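You operate a simulated robot arm through the tools that you are given. There is no shell and no other tool. Be economical: measure what you need, move in short steps, check, and stop when the job is done.

Carry out the task below with a simulated robot arm. There is one attempt and no reset: what you move stays moved.

JOB
Put the round yellow plug in well 57 and lock the blue turntable.
Fine: free the orange handle, turn well 57 to the yellow arrow, stand the plug in it, turn well 26 back to the arrow, lock the orange handle.
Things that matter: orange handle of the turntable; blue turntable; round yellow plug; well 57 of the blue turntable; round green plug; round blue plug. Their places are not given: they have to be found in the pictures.

It is judged by the outcome, as a careful person would: the job done as asked, and still so three seconds after it is handed in. It fails if anything else is knocked over, pushed out of place, dropped, spilled or broken.

ROBOT AND FRAMES
A 6-joint arm with a two-finger parallel gripper, fixed in place. Base frame: the origin is at the foot of the arm, x ahead of it, y to its left, z up. Lengths are in mm, angles in rad, forces in N, time in s.
With the tool pointing down near the work surface it reaches from about 340 to 760 mm from the base axis. Its first joint turns from -1.152 to 1.152 rad. Payload 2.45 kg.
Tool frame: the origin (TCP) lies between the finger pads and is the grasp point; the fingertips stand 24 mm ahead of it; z points along the fingers, y is the line along which they close. The gripper opens to 68 mm. The fingers are 17 mm wide and 10 mm thick; the gripper's body (40 by 70 mm) begins 41 mm behind the TCP.
Orientation is that of the tool frame in the base frame, as a unit quaternion [w, x, y, z]. With the fingers straight down and closing along the base's y, the tool's x points along the base's -x, its y along +y and its z along -z.

CONTROLS
- The arm moves only by the tool apply_moves. Its argument "rows" is a list of rows, each an object of numbers (a shift or turn left out is 0, a gripper value left out holds the last): "tx", "ty", "tz": the shift along the tool's x, y, z in m; "rx", "ry", "rz": the turn, a rotation vector about the tool's x, y, z in rad. In form: [{"tx": .., "ty": .., "tz": .., "rx": .., "ry": .., "rz": ..}, ...]. A call has 1 to 8 rows; each row is the pose to reach, as a shift and turn from the pose commanded when the call began, along the tool's axes at that moment. "claw" is the opening, from 0 (shut) to 1 (fully open), set as the call begins (left out, the last holds). Each row takes 0.2 s and may step no farther than 50 mm and 0.15 rad from the row before; otherwise, or with a gripper value out of range, the whole call is refused. A pose out of reach is approached as far as the arm can. The call stops where the force on the tool passes 40 N (or 10 N more than at its start, if that is more) or the arm is blocked; 0.2 s more then pass. The fingers move at their own pace (about 108 mm/s each) and stop on an object; they squeeze with about 23 N. The grip force told is the motor's: it shows also when the fingers shut on nothing. Time passes only in rows, and 0.2 s behind the last, so rows that repeat a pose let the fingers close. It gives the time, the measured TCP pose, the force on the tool (base axes), the opening and the grip force at its end, in the units of the frame above (readings bear some noise), and new pictures: "views" is both (left out), scene, wrist or none.
- Cameras (640 x 400 px; columns grow to the right, rows downward): "scene" is fixed at [158.6, 404.5, 1474]; the picture's right is [-0.83, -0.55, 0.00], its down [-0.26, 0.39, -0.88] and it looks along [0.49, -0.74, -0.47] (base axes); focal length 362 px, centre (320, 200). "wrist" rides on the gripper at [-32, 0, -39] in the tool frame; the picture's right is [0.00, -1.00, 0.00], its down [0.97, 0.00, -0.24] and it looks along [0.24, 0.00, 0.97] (tool axes); focal length 218 px, centre (320, 200).
- pixel_to_xyz(camera, pixels): for up to 12 pixels [column, row] of the newest picture of that camera ("zoom" is the newest enlarged one), the place [x, y, z] in the base frame of the surface seen there, good to about 2 mm. It takes no simulated time.
- inspect(camera, box): a new picture of the part [left, top, right, bottom] of that camera's present view, enlarged. It takes no simulated time.
- finish_job(): hands the job in; it is judged then, once.

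Keep the steps short. Do not move on a guess: measure, check each grasp and each placing, and mend mistakes. In all there are 80 turns and 170 pictures (those below and enlarged ones count). Leave the gripper open and the arm clear of the work at the hand-in unless told otherwise, and finish with a single line.

The tools are called after "Request:" as name(argument=value, ...) on one line, values as JSON. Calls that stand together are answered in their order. apply_moves: Moves the arm, as the interface text tells. Its arguments: {"type":"object","properties":{"rows":{"type":"array","items":{"type":"object","properties":{"tx":{"type":"number"},"ty":{"type":"number"},"tz":{"type":"number"},"rx":{"type":"number"},"ry":{"type":"number"},"rz":{"type":"number"}}}},"claw":{"type":"number"},"views":{"type":"string","enum":["both","scene","wrist","none"]}},"required":["rows"]} The other tools are called the same way: pixel_to_xyz (camera, pixels) gives the place of the surface under pixels of a picture; inspect (camera, box) takes an enlarged picture of a part of a camera's view; finish_job () hands the job in.

At the start:

```text
t: 0.0
ee_pos: [503.3, 9.6, 1240.4]
orientation: [0.0, 0.0, 1.0, 0.001]
contact_force: [0.2, 0.5, 0.3]
finger_gap: 67.9
finger_force: 0.0
```

scene: 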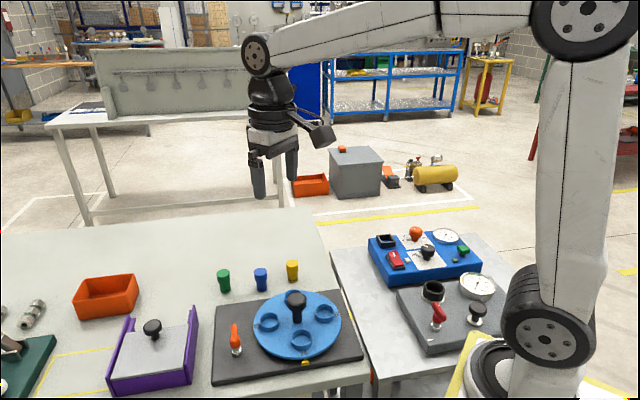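
wrist: 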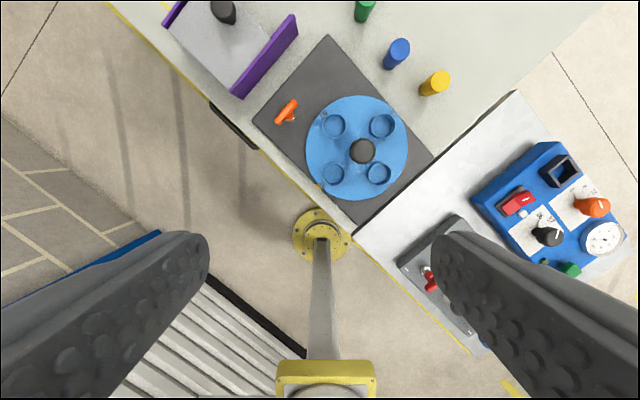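

I see the turntable in the scene picture around (297,325), the orange handle at (235,340), and the plugs at (223,280), (260,278), (292,270). I will enlarge these parts first.

Request:
inspect(camera="scene", box=[205, 250, 365, 390])

Request:
inspect(camera="wrist", box=[240, 30, 460, 230])

Request:
pixel_to_xyz(camera="scene", pixels=[[292, 263], [260, 271], [223, 273], [295, 297], [235, 330], [237, 350], [305, 363], [267, 320], [302, 340], [324, 313], [340, 330], [225, 370]])

Request:
pixel_to_xyz(camera="wrist", pixels=[[333, 126], [382, 125], [378, 174], [333, 173], [362, 151], [287, 106], [281, 118], [293, 103], [318, 186], [400, 45], [440, 78], [365, 5]])

```text
2.86 times, centred on (285, 320) of scene
```

zoom: 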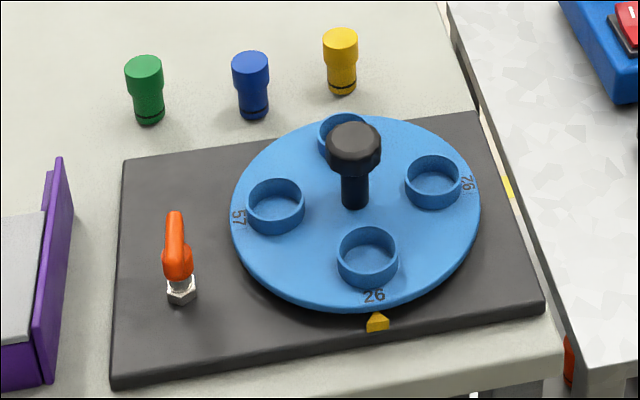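

```text
2.00 times, centred on (350, 130) of wrist
```

zoom: 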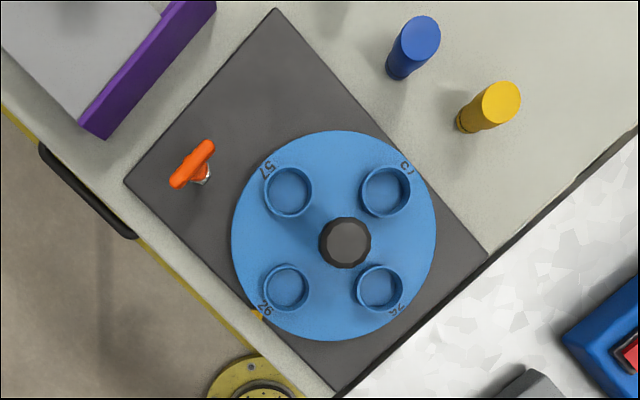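

```text
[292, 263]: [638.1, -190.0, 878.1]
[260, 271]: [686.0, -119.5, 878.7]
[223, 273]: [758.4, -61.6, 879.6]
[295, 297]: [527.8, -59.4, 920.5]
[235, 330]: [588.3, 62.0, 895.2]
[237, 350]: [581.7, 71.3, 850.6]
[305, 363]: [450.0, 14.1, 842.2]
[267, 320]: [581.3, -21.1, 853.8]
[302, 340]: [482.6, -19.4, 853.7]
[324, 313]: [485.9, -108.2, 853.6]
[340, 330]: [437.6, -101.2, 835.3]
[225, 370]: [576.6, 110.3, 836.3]
```

```text
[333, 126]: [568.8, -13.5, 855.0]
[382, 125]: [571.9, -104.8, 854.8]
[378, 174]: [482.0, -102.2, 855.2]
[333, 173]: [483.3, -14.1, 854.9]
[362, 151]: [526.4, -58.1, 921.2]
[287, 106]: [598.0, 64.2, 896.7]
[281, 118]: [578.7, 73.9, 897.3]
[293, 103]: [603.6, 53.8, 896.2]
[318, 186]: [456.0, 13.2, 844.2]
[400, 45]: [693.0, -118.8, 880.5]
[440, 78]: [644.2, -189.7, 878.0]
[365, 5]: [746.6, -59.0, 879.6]
```

The turntable is centred near (527,-59). Well 57 is on the +x+y side and well 26 is at the arrow, so well 57 needs a quarter turn counterclockwise seen from above. I'll bring the wrist camera closer to see how the orange handle works.

Request:
apply_moves(rows=[{"tx": -0.01, "ty": 0.01, "tz": 0.04}, {"tx": -0.02, "ty": 0.02, "tz": 0.08}, {"tx": -0.03, "ty": 0.03, "tz": 0.12}, {"tx": -0.04, "ty": 0.04, "tz": 0.16}, {"tx": -0.04, "ty": 0.055, "tz": 0.19}, {"tx": -0.04, "ty": 0.055, "tz": 0.19}])

Request:
inspect(camera="wrist", box=[220, 50, 420, 250])

Request:
inspect(camera="scene", box=[205, 310, 265, 365])

```text
t: 1.4
ee_pos: [541.4, 65.7, 1051.8]
orientation: [0.0, -0.001, 1.0, 0.001]
contact_force: [-0.7, -0.3, 0.4]
finger_gap: 67.8
finger_force: 0.1
```

scene: 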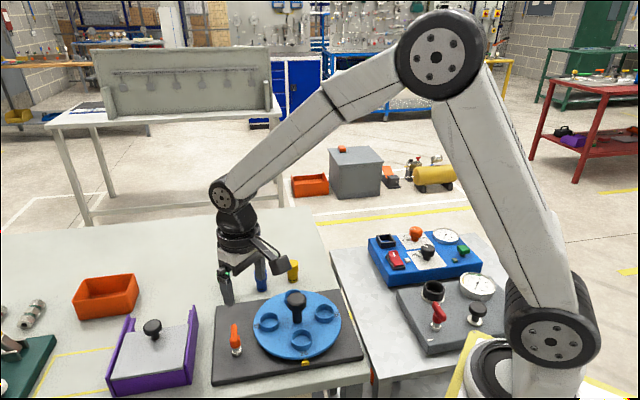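
wrist: 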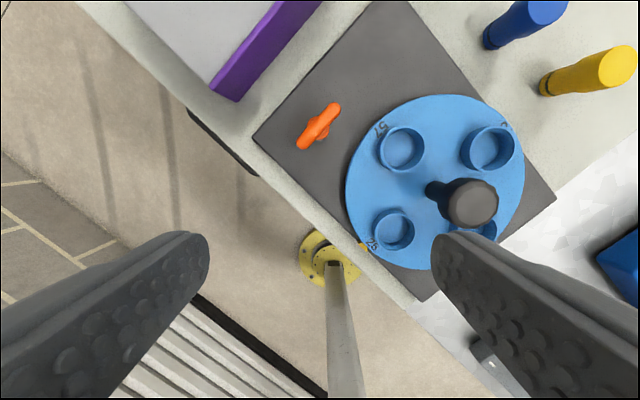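

```text
2.00 times, centred on (320, 150) of wrist
```

zoom: 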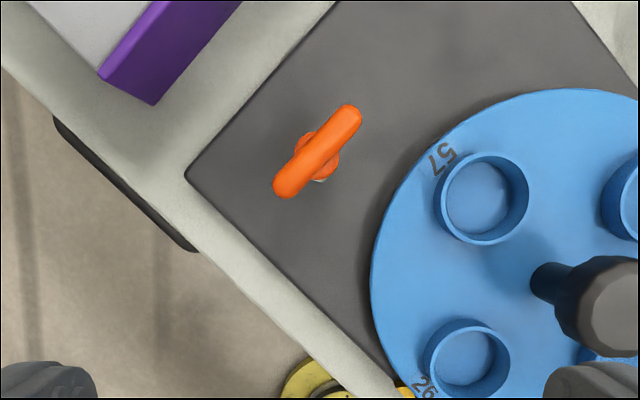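

```text
7.27 times, centred on (235, 338) of scene
```

zoom: 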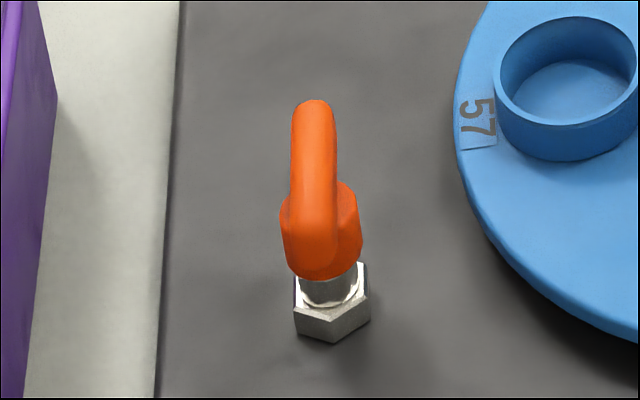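

The orange handle is a T-bar on a threaded stem with a nut. I'll measure the bar's ends and middle.

Request:
pixel_to_xyz(camera="wrist", pixels=[[303, 144], [319, 126], [334, 108], [309, 118], [329, 135], [311, 135], [327, 117]])

Request:
pixel_to_xyz(camera="zoom", pixels=[[314, 105], [313, 180], [315, 270], [345, 240], [285, 225], [330, 290], [330, 330], [250, 330]])

```text
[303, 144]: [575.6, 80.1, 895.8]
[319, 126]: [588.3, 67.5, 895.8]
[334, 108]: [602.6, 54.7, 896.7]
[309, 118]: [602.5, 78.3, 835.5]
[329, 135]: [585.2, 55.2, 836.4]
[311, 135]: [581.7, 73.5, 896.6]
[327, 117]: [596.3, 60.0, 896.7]
```

```text
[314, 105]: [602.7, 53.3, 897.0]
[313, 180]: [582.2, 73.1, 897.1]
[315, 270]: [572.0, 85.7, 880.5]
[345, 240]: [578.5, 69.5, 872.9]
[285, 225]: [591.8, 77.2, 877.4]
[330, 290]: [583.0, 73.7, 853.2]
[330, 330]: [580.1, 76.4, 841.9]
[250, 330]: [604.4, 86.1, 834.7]
```

The bar lies along (+x,−y), centred at (588,67.5), with its top at z 897 and the hub at about 875. I'll turn the gripper 45° and stop above it.

Request:
apply_moves(rows=[{"tx": -0.008, "tz": 0.015, "rz": 0.13}, {"tx": -0.016, "tz": 0.03, "rz": 0.26}, {"tx": -0.024, "tz": 0.045, "rz": 0.39}, {"tx": -0.032, "ty": 0.001, "tz": 0.06, "rz": 0.52}, {"tx": -0.04, "ty": 0.002, "tz": 0.075, "rz": 0.65}, {"tx": -0.0466, "ty": 0.002, "tz": 0.092, "rz": 0.785}, {"tx": -0.0466, "ty": 0.002, "tz": 0.092, "rz": 0.785}], claw=1)

Request:
pixel_to_xyz(camera="scene", pixels=[[198, 310], [190, 360]])

```text
t: 3.0
ee_pos: [589.5, 66.4, 959.7]
orientation: [0.001, 0.382, 0.924, 0.002]
contact_force: [0.2, 0.4, 1.1]
finger_gap: 68.2
finger_force: 0.0
```

scene: 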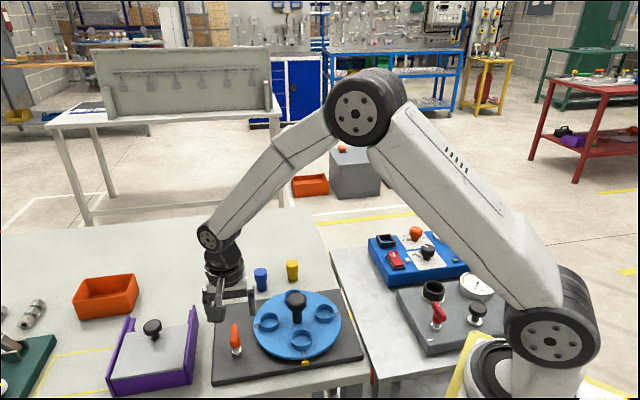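
wrist: 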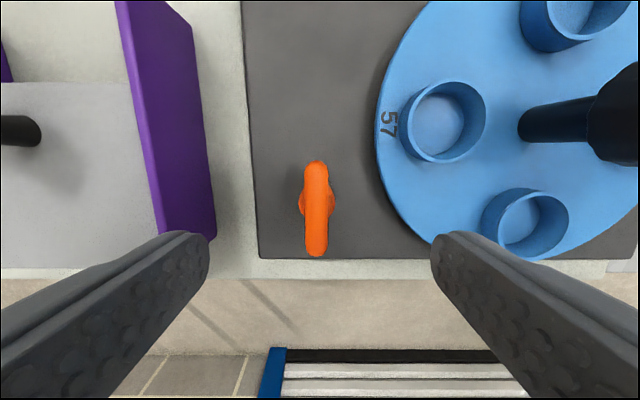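

```text
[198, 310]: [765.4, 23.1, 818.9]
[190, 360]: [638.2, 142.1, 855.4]
```

The bar is lined up between the fingers. I'll go down to z≈902 and then close.

Request:
apply_moves(rows=[{"tz": 0.02}, {"tz": 0.04}, {"tz": 0.0577}, {"tz": 0.0577}], views="wrist")

Request:
apply_moves(rows=[{}, {}, {}], claw=0)

```text
t: 4.0
ee_pos: [589.3, 65.2, 902.0]
orientation: [0.001, 0.382, 0.924, 0.003]
contact_force: [0.3, 0.5, 0.5]
finger_gap: 68.2
finger_force: 0.1
```

wrist: 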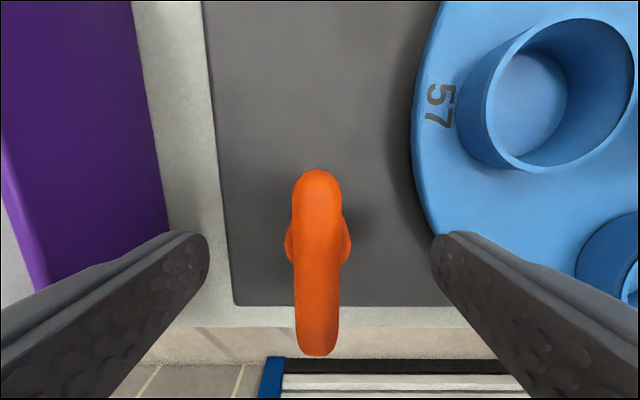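

```text
t: 4.8
ee_pos: [589.7, 67.8, 903.3]
orientation: [0.0, 0.383, 0.924, 0.001]
contact_force: [6.3, 4.9, -3.9]
finger_gap: 11.9
finger_force: 32.5
```

scene: 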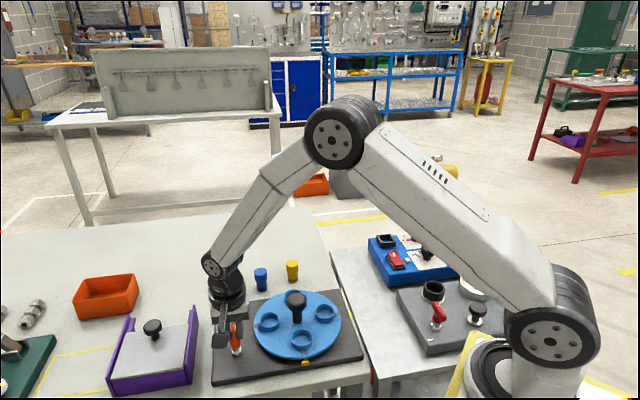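
wrist: 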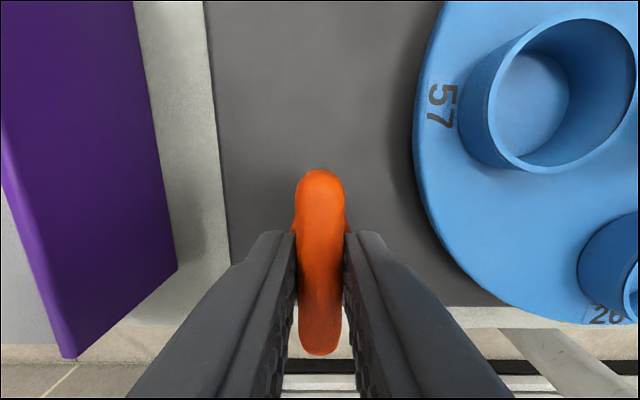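

The bar is gripped at 11.9 mm. The fitting looks like an indexing plunger, so I'll test a small lift and watch the force.

Request:
apply_moves(rows=[{"tz": -0.003}, {"tz": -0.006}, {"tz": -0.006}], views="wrist")

```text
t: 5.6
ee_pos: [590.6, 68.1, 908.8]
orientation: [0.0, 0.382, 0.924, 0.002]
contact_force: [11.9, 18.7, -23.2]
finger_gap: 11.8
finger_force: 31.7
```

wrist: 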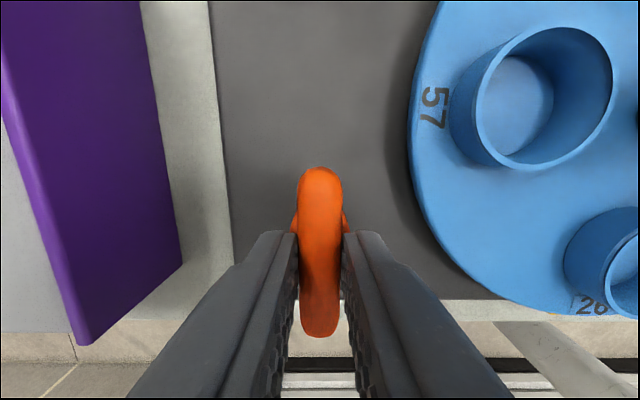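

The TCP rose 5.5 mm with 23 N of pull. I'll measure whether the bar itself rose or slipped in the fingers.

Request:
pixel_to_xyz(camera="wrist", pixels=[[320, 180], [320, 200], [320, 225], [320, 260], [320, 300], [320, 330]])

Request:
inspect(camera="scene", box=[205, 310, 265, 365])

```text
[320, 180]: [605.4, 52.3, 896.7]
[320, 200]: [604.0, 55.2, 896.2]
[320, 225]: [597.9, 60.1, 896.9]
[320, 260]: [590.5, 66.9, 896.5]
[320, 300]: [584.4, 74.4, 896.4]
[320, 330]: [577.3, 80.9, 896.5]
```

```text
7.27 times, centred on (235, 338) of scene
```

zoom: 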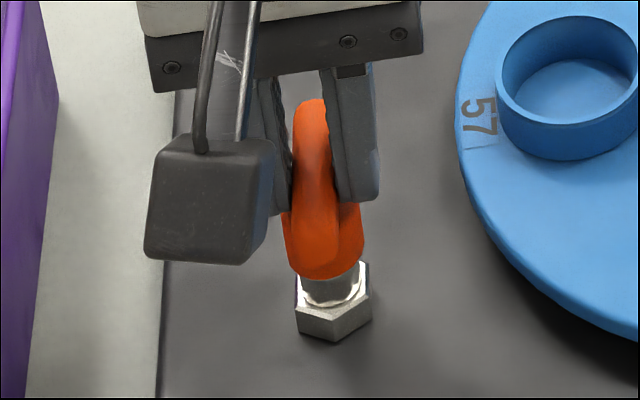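

The bar top is still at 896.5, so the fingers slipped. A straight pull doesn't work, so the handle probably turns. I'll open, go back down and regrip centred.

Request:
apply_moves(rows=[{}, {"tz": 0.004}, {"tz": 0.008}, {"tz": 0.008}], claw=0.5, views="wrist")

```text
t: 6.6
ee_pos: [588.8, 66.8, 900.8]
orientation: [0.001, 0.382, 0.924, 0.002]
contact_force: [-0.3, -0.2, -0.9]
finger_gap: 33.9
finger_force: 0.0
```

wrist: 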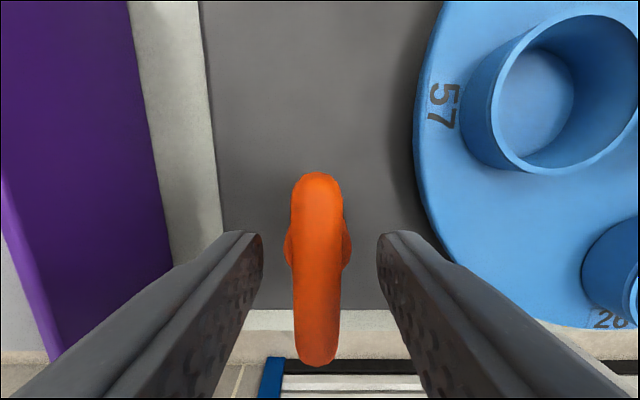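

Centred to within 0.5 mm. I'll close and then try a small twist.

Request:
apply_moves(rows=[{"ty": 0.0005}, {"ty": 0.0005}, {"ty": 0.0005}], claw=0, views="none")

Request:
apply_moves(rows=[{"rz": 0.08}, {"rz": 0.16}, {"rz": 0.16}])

```text
t: 7.4
ee_pos: [590.8, 67.2, 901.6]
orientation: [0.001, 0.382, 0.924, 0.002]
contact_force: [-0.4, 4.9, 2.1]
finger_gap: 20.1
finger_force: 37.9
```

```text
t: 8.2
ee_pos: [590.3, 67.8, 900.6]
orientation: [0.001, 0.456, 0.89, 0.002]
contact_force: [-1.8, 10.1, 4.8]
finger_gap: 20.4
finger_force: 37.6
```

scene: 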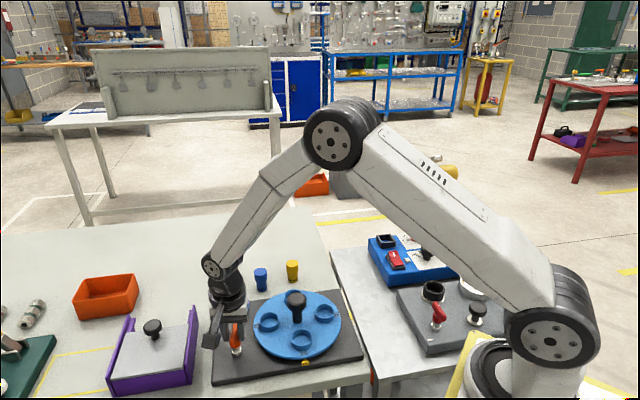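
wrist: 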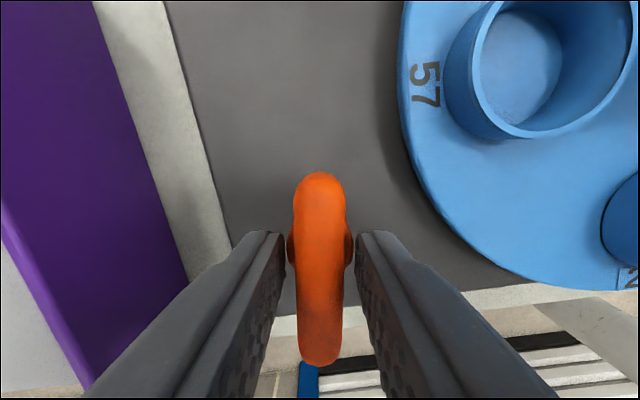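

The fingers now hold the hub (gap 20 mm), and the bar turned along with the gripper 0.16 rad clockwise without resistance. I'll keep turning that way and watch for a stop.

Request:
apply_moves(rows=[{"rz": 0.14}, {"rz": 0.28}, {"rz": 0.42}, {"rz": 0.56}, {"rz": 0.7}, {"rz": 0.7}], views="wrist")

```text
t: 9.6
ee_pos: [590.1, 67.7, 900.1]
orientation: [0.0, 0.733, 0.681, 0.002]
contact_force: [-5.0, 13.0, 15.1]
finger_gap: 20.3
finger_force: 37.9
```

wrist: 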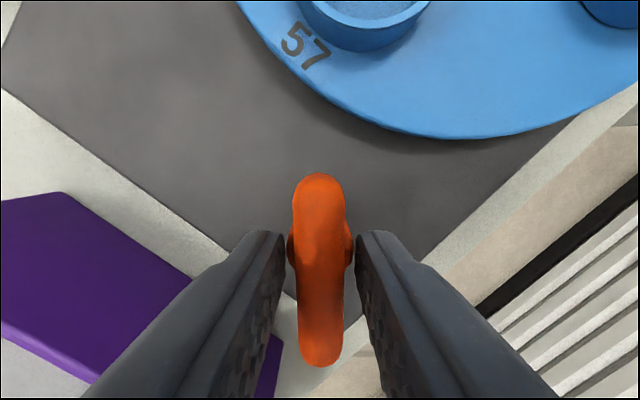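

It has turned 0.86 rad so far and still moves with the gripper. I'll continue towards a quarter turn.

Request:
apply_moves(rows=[{"rz": 0.14}, {"rz": 0.28}, {"rz": 0.42}, {"rz": 0.56}, {"rz": 0.7}, {"rz": 0.7}])

```text
t: 11.0
ee_pos: [590.3, 67.3, 900.8]
orientation: [0.0, 0.922, 0.388, 0.001]
contact_force: [0.7, 13.9, 0.2]
finger_gap: 20.3
finger_force: 37.4
```

scene: 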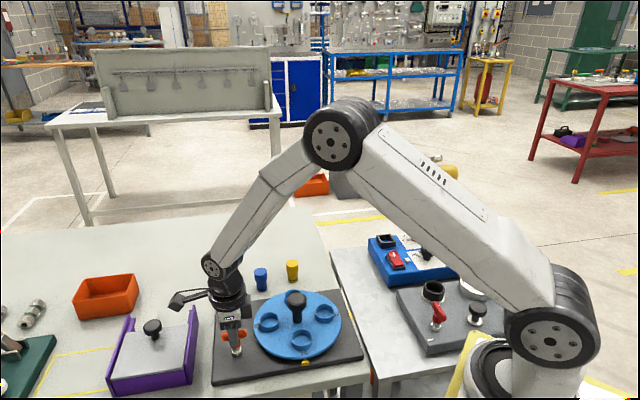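
wrist: 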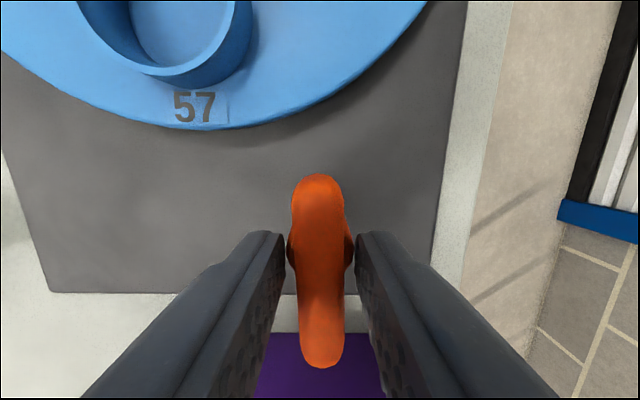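

The quarter turn is done. I'll check for a stop with a little more twist.

Request:
apply_moves(rows=[{"rz": 0.06}, {"rz": 0.12}, {"rz": 0.12}], views="wrist")

```text
t: 11.8
ee_pos: [591.0, 66.2, 901.3]
orientation: [0.0, 0.943, 0.332, 0.001]
contact_force: [1.3, 8.5, -2.2]
finger_gap: 20.3
finger_force: 37.6
```

wrist: 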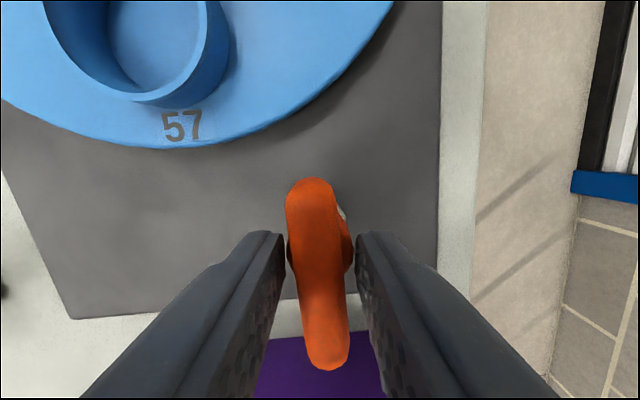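

The bar stayed put while the gripper turned, so there is a stop at a quarter turn. The handle should now be free. I'll undo the extra twist, release and rise.

Request:
apply_moves(rows=[{"rz": -0.12}, {"rz": -0.12}], views="none")

Request:
apply_moves(rows=[{}, {}, {"tz": -0.03}, {"tz": -0.07}, {"tz": -0.11}, {"tz": -0.11}], claw=1)

Request:
inspect(camera="scene", box=[205, 280, 365, 390])

```text
t: 12.4
ee_pos: [589.6, 66.0, 901.4]
orientation: [-0.001, 0.921, 0.388, 0.001]
contact_force: [-6.7, 2.0, 5.4]
finger_gap: 20.2
finger_force: 37.9
```

```text
t: 13.8
ee_pos: [590.7, 70.1, 1008.9]
orientation: [0.0, 0.922, 0.388, 0.001]
contact_force: [-0.8, -0.9, -0.3]
finger_gap: 68.2
finger_force: 0.1
```

scene: 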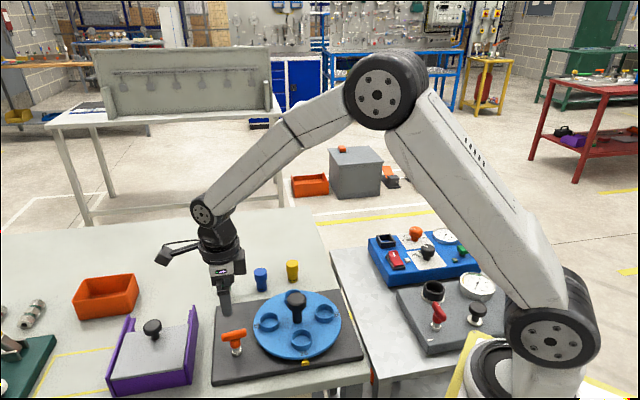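
wrist: 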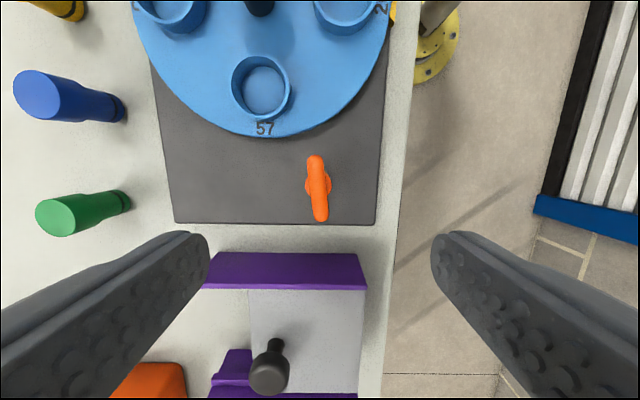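

```text
3.64 times, centred on (285, 335) of scene
```

zoom: 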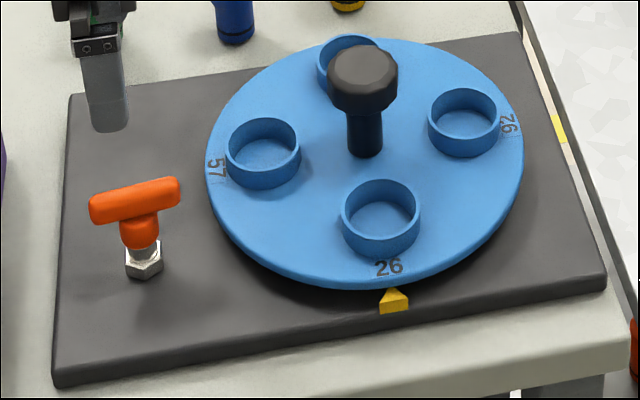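

The handle now stands crosswise. Next I'll move over the black centre knob at (526.5,-58.5).

Request:
apply_moves(rows=[{"tx": -0.034, "ty": 0.011}, {"tx": -0.068, "ty": 0.022}, {"tx": -0.102, "ty": 0.033}, {"tx": -0.135, "ty": 0.043}, {"tx": -0.135, "ty": 0.043, "tz": 0.04}, {"tx": -0.135, "ty": 0.043, "tz": 0.04}])

Request:
pixel_to_xyz(camera="scene", pixels=[[296, 297], [290, 297], [302, 297], [296, 302]])

```text
t: 15.2
ee_pos: [528.1, -60.9, 969.1]
orientation: [-0.001, 0.922, 0.388, 0.002]
contact_force: [0.0, -0.2, -0.7]
finger_gap: 67.9
finger_force: 0.2
```

scene: 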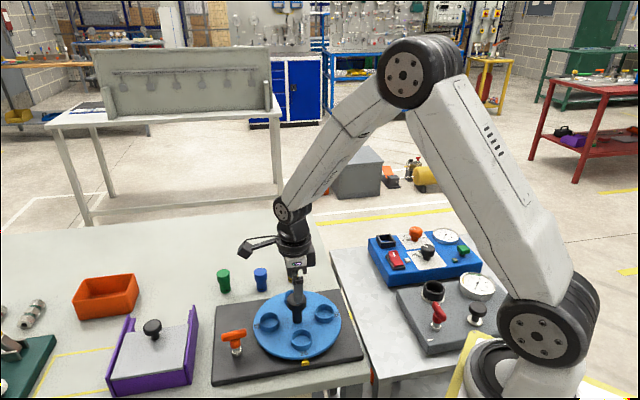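
wrist: 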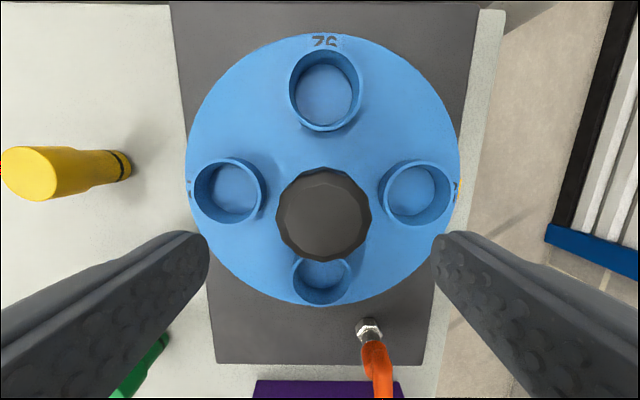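

```text
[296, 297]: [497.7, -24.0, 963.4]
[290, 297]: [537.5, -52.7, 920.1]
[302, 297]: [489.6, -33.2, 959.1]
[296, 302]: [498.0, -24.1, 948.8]
```

I'll measure the knob's edges from the wrist picture.

Request:
pixel_to_xyz(camera="wrist", pixels=[[285, 210], [362, 210], [324, 178], [324, 240], [324, 210], [324, 253]])

```text
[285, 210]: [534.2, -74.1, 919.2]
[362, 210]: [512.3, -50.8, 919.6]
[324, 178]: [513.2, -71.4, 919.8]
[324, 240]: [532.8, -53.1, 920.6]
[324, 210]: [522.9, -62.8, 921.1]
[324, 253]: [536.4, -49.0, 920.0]
```

The knob centre is about (524.5,-60.5), 36 mm across. I'll correct by about 3 mm, go down to z≈912, then close.

Request:
apply_moves(rows=[{"tx": -0.0025, "ty": -0.002, "tz": 0.015}, {"tx": -0.0025, "ty": -0.002, "tz": 0.035}, {"tx": -0.0025, "ty": -0.002, "tz": 0.057}, {"tx": -0.0025, "ty": -0.002, "tz": 0.057}], views="none")

Request:
apply_moves(rows=[{}, {}, {}], claw=0, views="wrist")

```text
t: 16.2
ee_pos: [526.8, -59.8, 912.6]
orientation: [-0.001, 0.922, 0.388, 0.002]
contact_force: [-0.4, -0.7, 0.6]
finger_gap: 67.8
finger_force: 0.0
```

```text
t: 17.0
ee_pos: [526.2, -59.8, 911.9]
orientation: [0.0, 0.921, 0.389, 0.002]
contact_force: [4.8, -4.8, -8.5]
finger_gap: 41.3
finger_force: 45.2
```

wrist: 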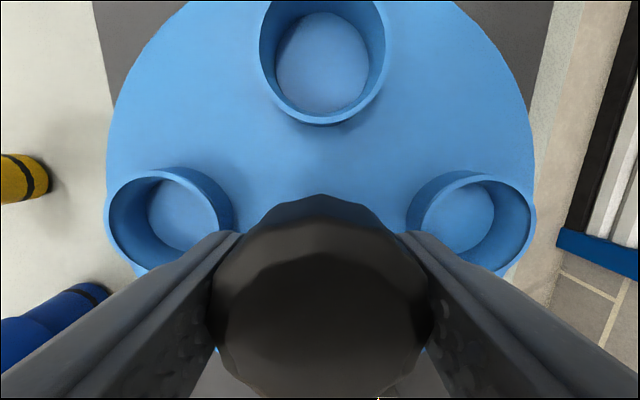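

The knob is gripped at 41 mm. I'll turn it counterclockwise a little as a test.

Request:
apply_moves(rows=[{"rz": -0.12}, {"rz": -0.24}, {"rz": -0.24}], views="wrist")

```text
t: 17.8
ee_pos: [527.0, -60.1, 912.1]
orientation: [0.001, 0.868, 0.496, 0.002]
contact_force: [18.9, -12.4, -21.5]
finger_gap: 41.4
finger_force: 44.8
```

wrist: 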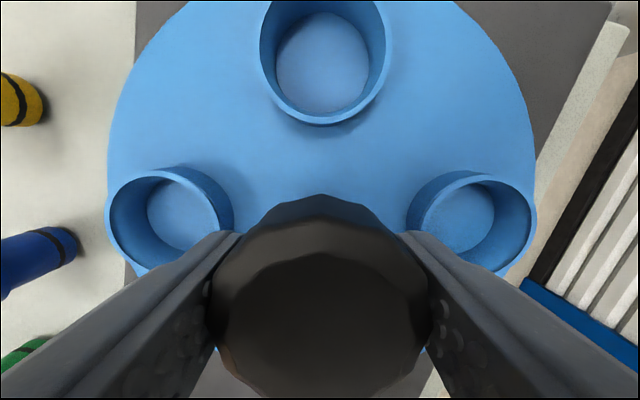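

The turntable turns with the knob. The side force is growing somewhat, so I'll continue and watch it.

Request:
apply_moves(rows=[{"rz": -0.12}, {"rz": -0.24}, {"rz": -0.36}, {"rz": -0.48}, {"rz": -0.6}, {"rz": -0.6}], views="wrist")

```text
t: 18.5
ee_pos: [527.8, -61.8, 910.4]
orientation: [0.003, 0.79, 0.613, 0.003]
contact_force: [4.1, -2.9, -10.6]
finger_gap: 41.5
finger_force: 45.2
stopped in row 3: the force on the tool passed its limit (the readings are from after the stop); the commanded pose is now the measured one
```

wrist: 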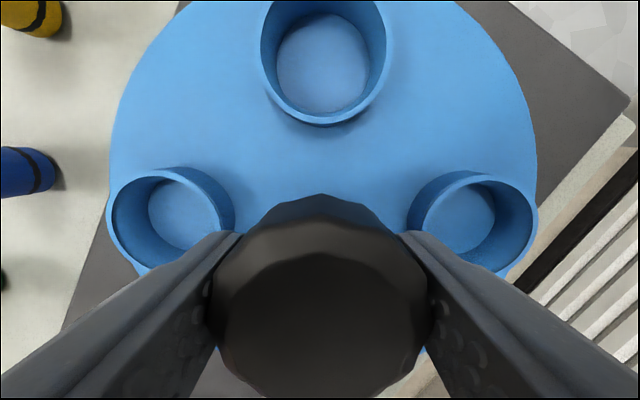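

The force limit stopped the turn partway and the pose has relaxed. I'll continue.

Request:
apply_moves(rows=[{"rz": -0.1}, {"rz": -0.2}, {"rz": -0.3}, {"rz": -0.4}, {"rz": -0.4}], views="wrist")

```text
t: 19.7
ee_pos: [526.4, -60.3, 912.3]
orientation: [0.003, 0.651, 0.759, 0.004]
contact_force: [11.3, -8.1, -13.0]
finger_gap: 41.7
finger_force: 45.1
```

wrist: 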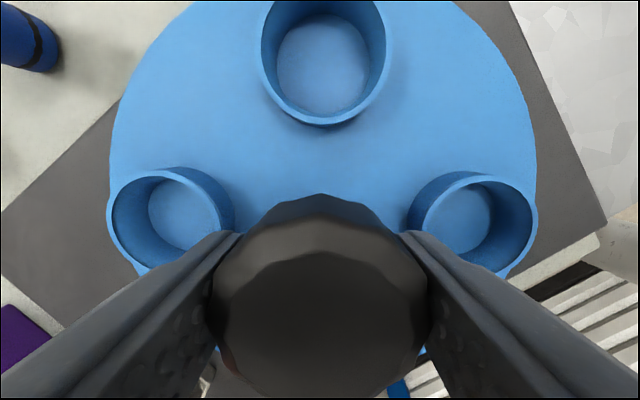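

It has turned 0.92 rad; 0.65 rad remains.

Request:
apply_moves(rows=[{"rz": -0.1}, {"rz": -0.2}, {"rz": -0.3}, {"rz": -0.4}, {"rz": -0.5}, {"rz": -0.58}, {"rz": -0.648}, {"rz": -0.648}])

```text
t: 21.5
ee_pos: [526.6, -61.1, 914.2]
orientation: [0.004, 0.376, 0.926, 0.003]
contact_force: [16.7, -14.7, -13.5]
finger_gap: 41.1
finger_force: 45.0
```

scene: 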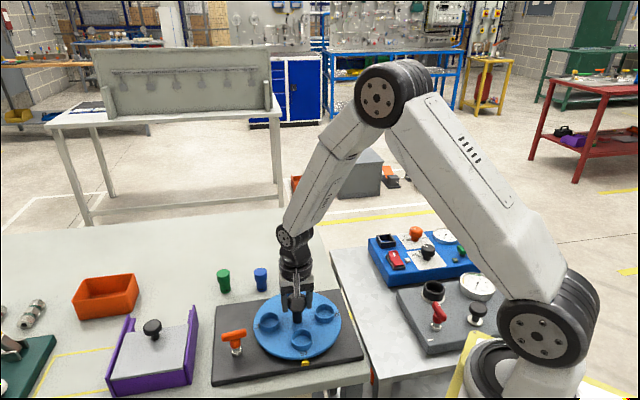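
wrist: 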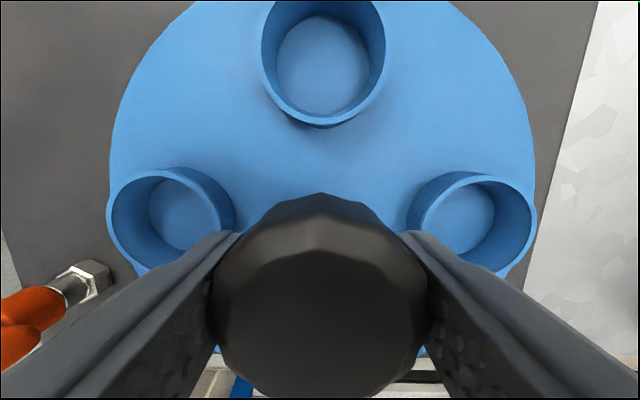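

Turned by about 1.57 rad. I'll enlarge the view to check well 57 against the arrow before releasing.

Request:
inspect(camera="scene", box=[245, 280, 365, 380])

Request:
pixel_to_xyz(camera="scene", pixels=[[305, 363], [303, 335], [302, 340]])

```text
4.00 times, centred on (305, 330) of scene
```

zoom: 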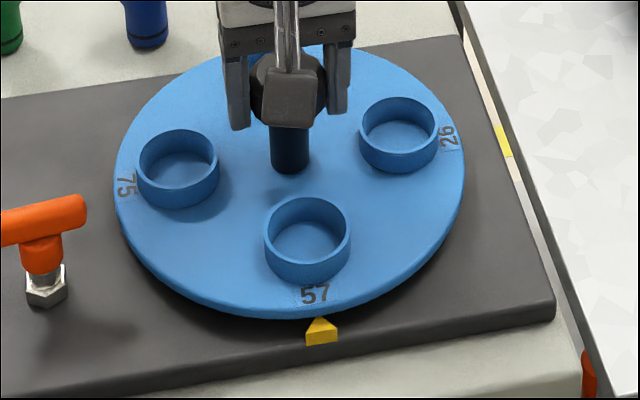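

```text
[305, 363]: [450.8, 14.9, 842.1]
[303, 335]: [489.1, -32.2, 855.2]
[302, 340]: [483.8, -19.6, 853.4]
```

Well 57 sits at the arrow, its label 1 px from the arrow tip as 26's was. I'll release and rise.

Request:
apply_moves(rows=[{}, {}, {"tz": -0.03}, {"tz": -0.07}, {"tz": -0.11}, {"tz": -0.11}], claw=1)

Request:
inspect(camera="scene", box=[245, 280, 365, 380])

```text
t: 22.9
ee_pos: [525.1, -62.4, 1022.3]
orientation: [0.004, 0.378, 0.926, 0.002]
contact_force: [0.3, -0.2, 0.1]
finger_gap: 67.8
finger_force: 0.2
```

scene: 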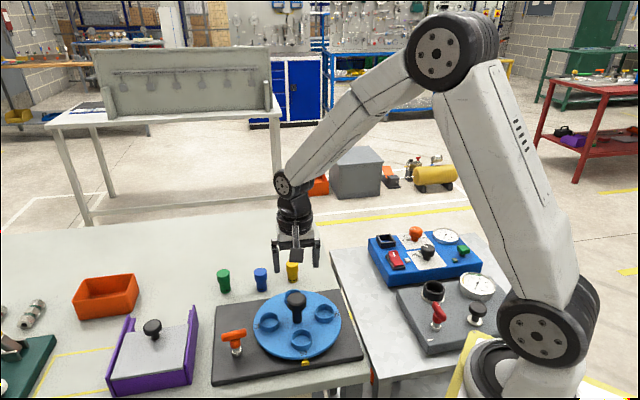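
wrist: 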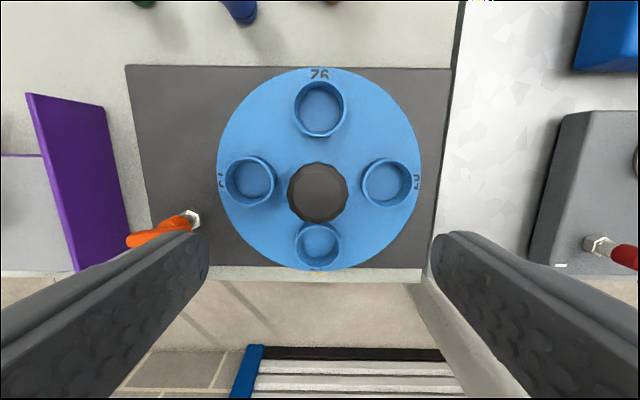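

```text
4.00 times, centred on (305, 330) of scene
```

zoom: 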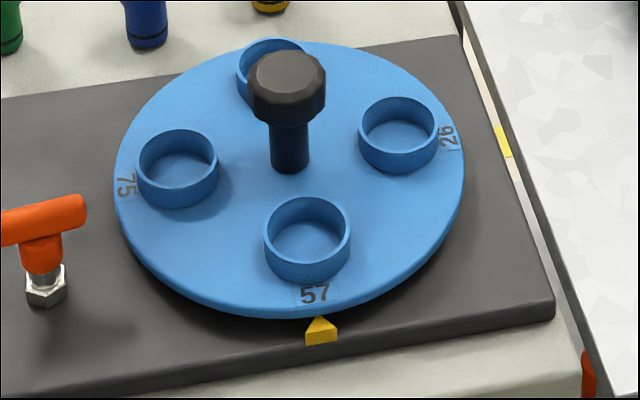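

Well 57 stayed at the arrow. Now the yellow plug at about (641,-190): I'll move over it while turning the gripper to a suitable angle, so the camera later stays clear of the knob.

Request:
apply_moves(rows=[{"tx": -0.025, "ty": -0.002, "rz": 0.14}, {"tx": -0.05, "ty": -0.003, "rz": 0.28}, {"tx": -0.075, "ty": -0.005, "rz": 0.42}, {"tx": -0.1, "ty": -0.006, "rz": 0.56}, {"tx": -0.125, "ty": -0.008, "rz": 0.7}, {"tx": -0.15, "ty": -0.01, "rz": 0.82}, {"tx": -0.173, "ty": -0.011, "rz": 0.94}], views="none")

Request:
apply_moves(rows=[{"tz": 0.01, "rz": 0.13}, {"tz": 0.02, "rz": 0.26}, {"tz": 0.03, "rz": 0.39}, {"tz": 0.045, "rz": 0.52}, {"tz": 0.06, "rz": 0.64}, {"tz": 0.06, "rz": 0.64}])

```text
t: 24.5
ee_pos: [642.6, -188.9, 1023.8]
orientation: [0.003, 0.756, 0.654, 0.004]
contact_force: [-0.3, 0.7, 0.3]
finger_gap: 68.0
finger_force: 0.0
```

```text
t: 25.9
ee_pos: [642.7, -189.1, 962.7]
orientation: [0.001, 0.924, 0.383, 0.004]
contact_force: [0.8, 0.5, -0.3]
finger_gap: 68.1
finger_force: 0.0
```

scene: 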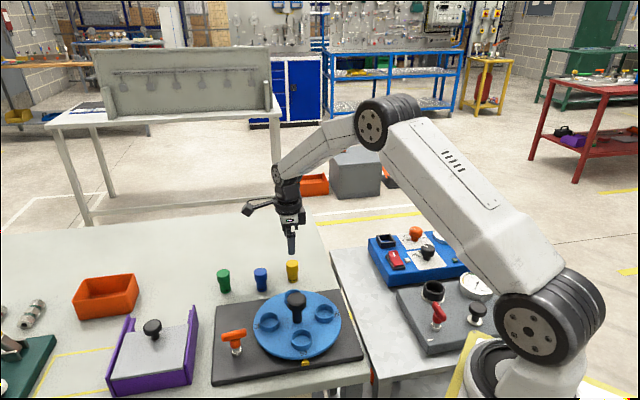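
wrist: 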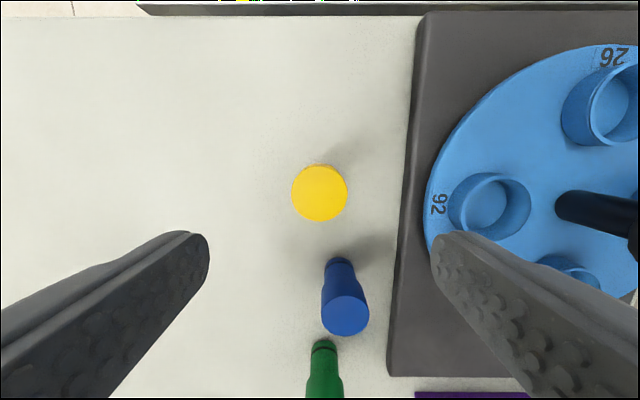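

The yellow plug is at wrist pixel (320,193). I'll measure its rim.

Request:
pixel_to_xyz(camera="wrist", pixels=[[295, 193], [345, 193], [320, 168], [320, 217], [320, 193]])

Request:
inspect(camera="scene", box=[265, 250, 325, 290])

Request:
pixel_to_xyz(camera="scene", pixels=[[292, 264], [287, 269], [298, 269], [292, 272], [292, 276], [292, 280]])

```text
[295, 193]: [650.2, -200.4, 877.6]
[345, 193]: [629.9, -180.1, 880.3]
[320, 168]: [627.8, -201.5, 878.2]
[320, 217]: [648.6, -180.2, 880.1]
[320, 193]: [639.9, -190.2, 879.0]
```

```text
10.00 times, centred on (295, 270) of scene
```

zoom: 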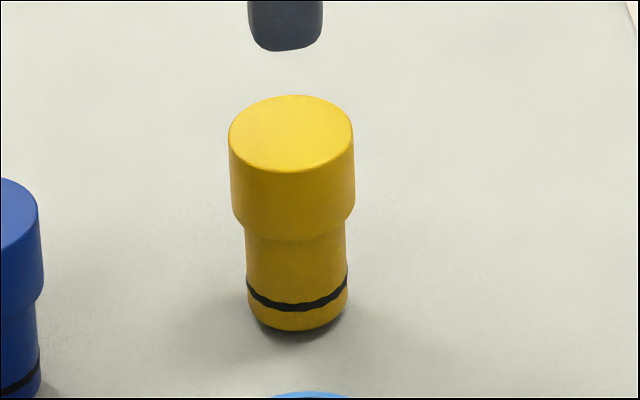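

```text
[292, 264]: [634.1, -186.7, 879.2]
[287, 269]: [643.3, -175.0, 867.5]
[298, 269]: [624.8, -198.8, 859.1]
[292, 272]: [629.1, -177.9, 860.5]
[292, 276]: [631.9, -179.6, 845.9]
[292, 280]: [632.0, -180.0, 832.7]
```

The plug axis is at about (639.5,-190.3), its head 30 mm wide from z 853 to 879. I'll go down to z≈874 and close on the head.

Request:
apply_moves(rows=[{"tx": -0.004, "ty": -0.0005, "tz": 0.03}, {"tx": -0.004, "ty": -0.0005, "tz": 0.06}, {"tx": -0.004, "ty": -0.0005, "tz": 0.0885}, {"tx": -0.004, "ty": -0.0005, "tz": 0.0885}], views="wrist")

Request:
apply_moves(rows=[{}, {}, {}], claw=0)

```text
t: 26.9
ee_pos: [640.4, -191.2, 874.1]
orientation: [0.001, 0.923, 0.384, 0.004]
contact_force: [0.9, 0.7, -0.6]
finger_gap: 67.7
finger_force: 0.1
```

wrist: 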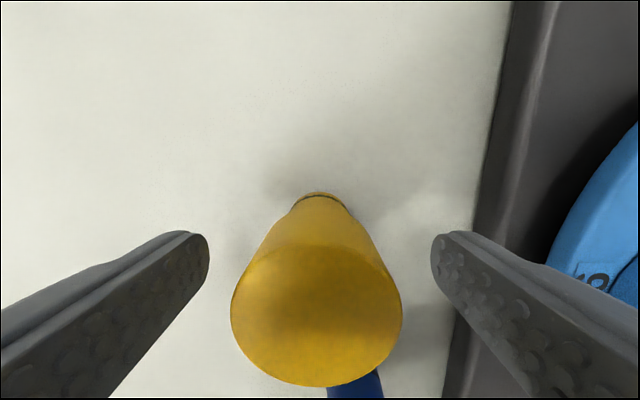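

```text
t: 27.7
ee_pos: [640.5, -190.4, 875.7]
orientation: [0.002, 0.923, 0.384, 0.004]
contact_force: [-0.4, 0.5, -0.8]
finger_gap: 32.0
finger_force: 22.9
```

scene: 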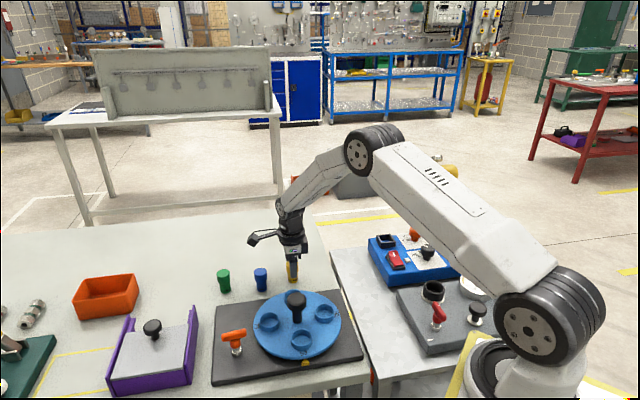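
wrist: 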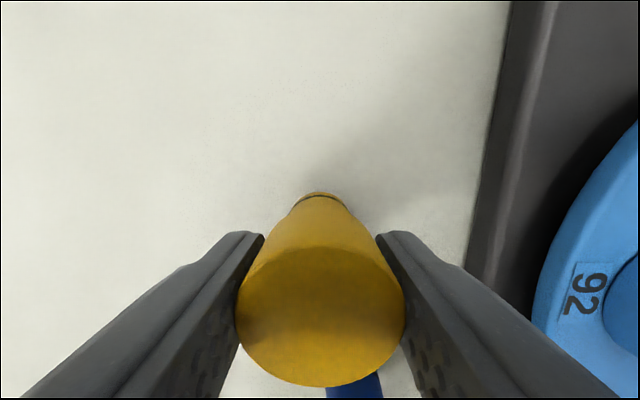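

The head is gripped at 32 mm. I'll lift it straight up to z≈1000 so its foot clears the black knob (921).

Request:
apply_moves(rows=[{"tz": -0.02}, {"tz": -0.05}, {"tz": -0.09}, {"tz": -0.13}, {"tz": -0.13}])

Request:
pixel_to_xyz(camera="scene", pixels=[[292, 340], [313, 340], [302, 332], [302, 347], [301, 341]])

Request:
inspect(camera="scene", box=[265, 210, 345, 370])

```text
t: 28.9
ee_pos: [637.1, -191.5, 1004.8]
orientation: [0.001, 0.923, 0.384, 0.003]
contact_force: [-0.6, 0.5, 0.3]
finger_gap: 31.6
finger_force: 22.9
```

scene: 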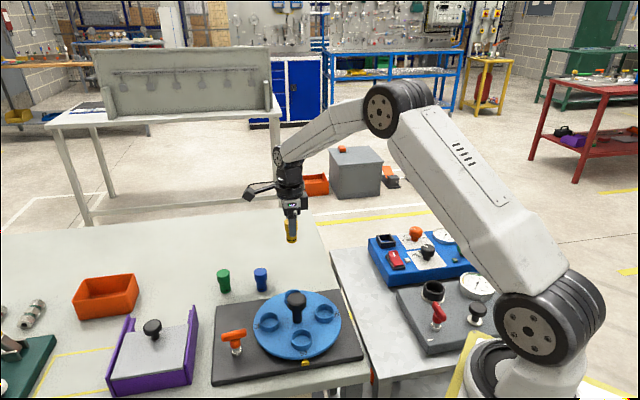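
wrist: 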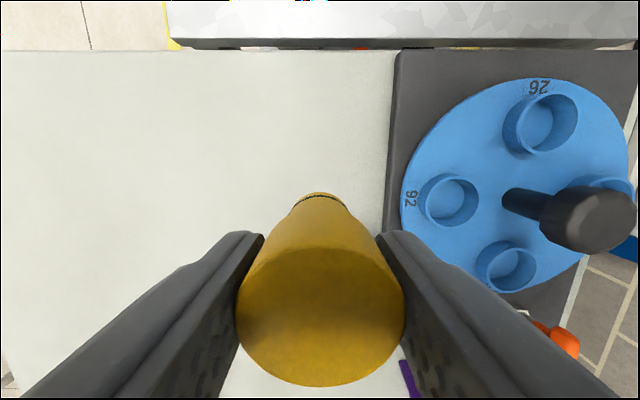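

```text
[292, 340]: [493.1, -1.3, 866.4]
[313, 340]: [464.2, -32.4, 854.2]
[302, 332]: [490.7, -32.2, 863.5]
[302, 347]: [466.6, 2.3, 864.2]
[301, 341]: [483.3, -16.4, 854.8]
```

```text
2.50 times, centred on (305, 290) of scene
```

zoom: 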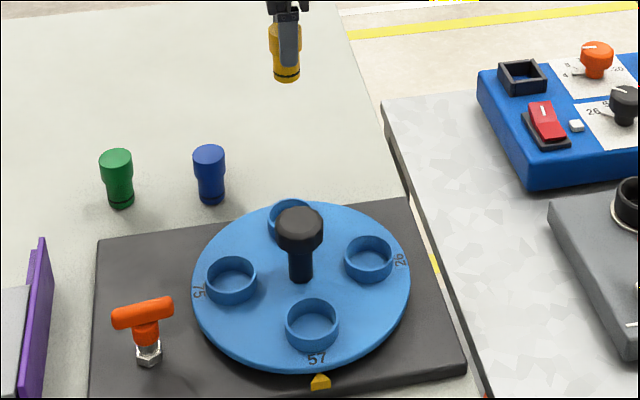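

The well's rim is at z≈865 and its floor at 854.5. I'll measure its centre precisely from an enlarged picture.

Request:
inspect(camera="scene", box=[282, 322, 322, 367])

```text
8.89 times, centred on (302, 344) of scene
```

zoom: 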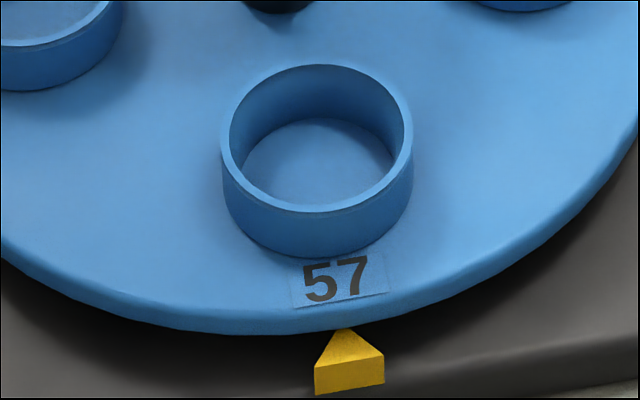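

Request:
pixel_to_xyz(camera="zoom", pixels=[[226, 138], [407, 138], [316, 69], [318, 209], [255, 85], [380, 85], [250, 190], [384, 188], [310, 160], [317, 130], [345, 335]])

```text
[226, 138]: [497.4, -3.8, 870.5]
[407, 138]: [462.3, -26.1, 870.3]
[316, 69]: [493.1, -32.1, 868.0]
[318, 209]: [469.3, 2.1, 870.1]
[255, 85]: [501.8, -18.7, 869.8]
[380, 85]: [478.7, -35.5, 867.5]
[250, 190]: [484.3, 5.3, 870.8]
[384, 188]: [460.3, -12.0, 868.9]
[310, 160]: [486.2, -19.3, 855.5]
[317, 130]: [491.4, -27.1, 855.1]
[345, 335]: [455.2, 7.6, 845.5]
```

The well centre is (481,-15), rim z 870, floor 855. I'll carry the plug across, a little higher, to above the well.

Request:
apply_moves(rows=[{"tx": 0.002, "ty": -0.03, "tz": -0.02}, {"tx": 0.004, "ty": -0.07, "tz": -0.03}, {"tx": 0.006, "ty": -0.11, "tz": -0.03}, {"tx": 0.008, "ty": -0.15, "tz": -0.03}, {"tx": 0.01, "ty": -0.19, "tz": -0.03}, {"tx": 0.0134, "ty": -0.22, "tz": -0.03}, {"tx": 0.0134, "ty": -0.236, "tz": -0.03}, {"tx": 0.0134, "ty": -0.236, "tz": -0.03}])

```text
t: 30.7
ee_pos: [478.5, -15.8, 1033.1]
orientation: [0.001, 0.923, 0.384, 0.005]
contact_force: [0.4, 0.1, -0.7]
finger_gap: 31.9
finger_force: 23.1
```

scene: 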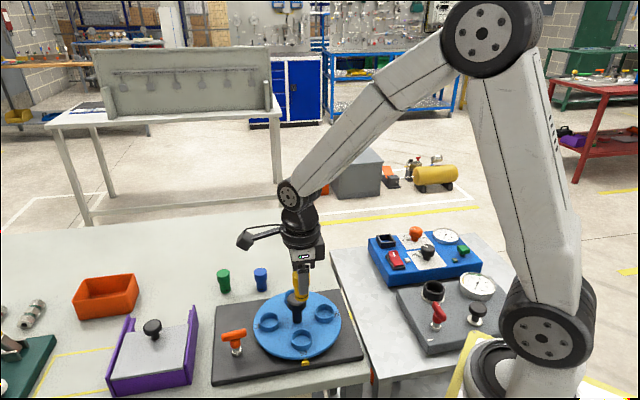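
wrist: 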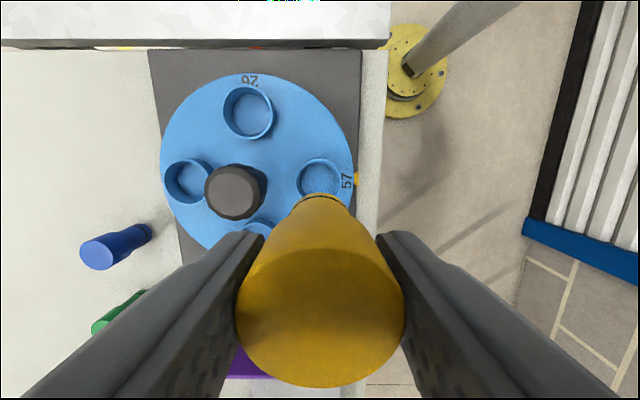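

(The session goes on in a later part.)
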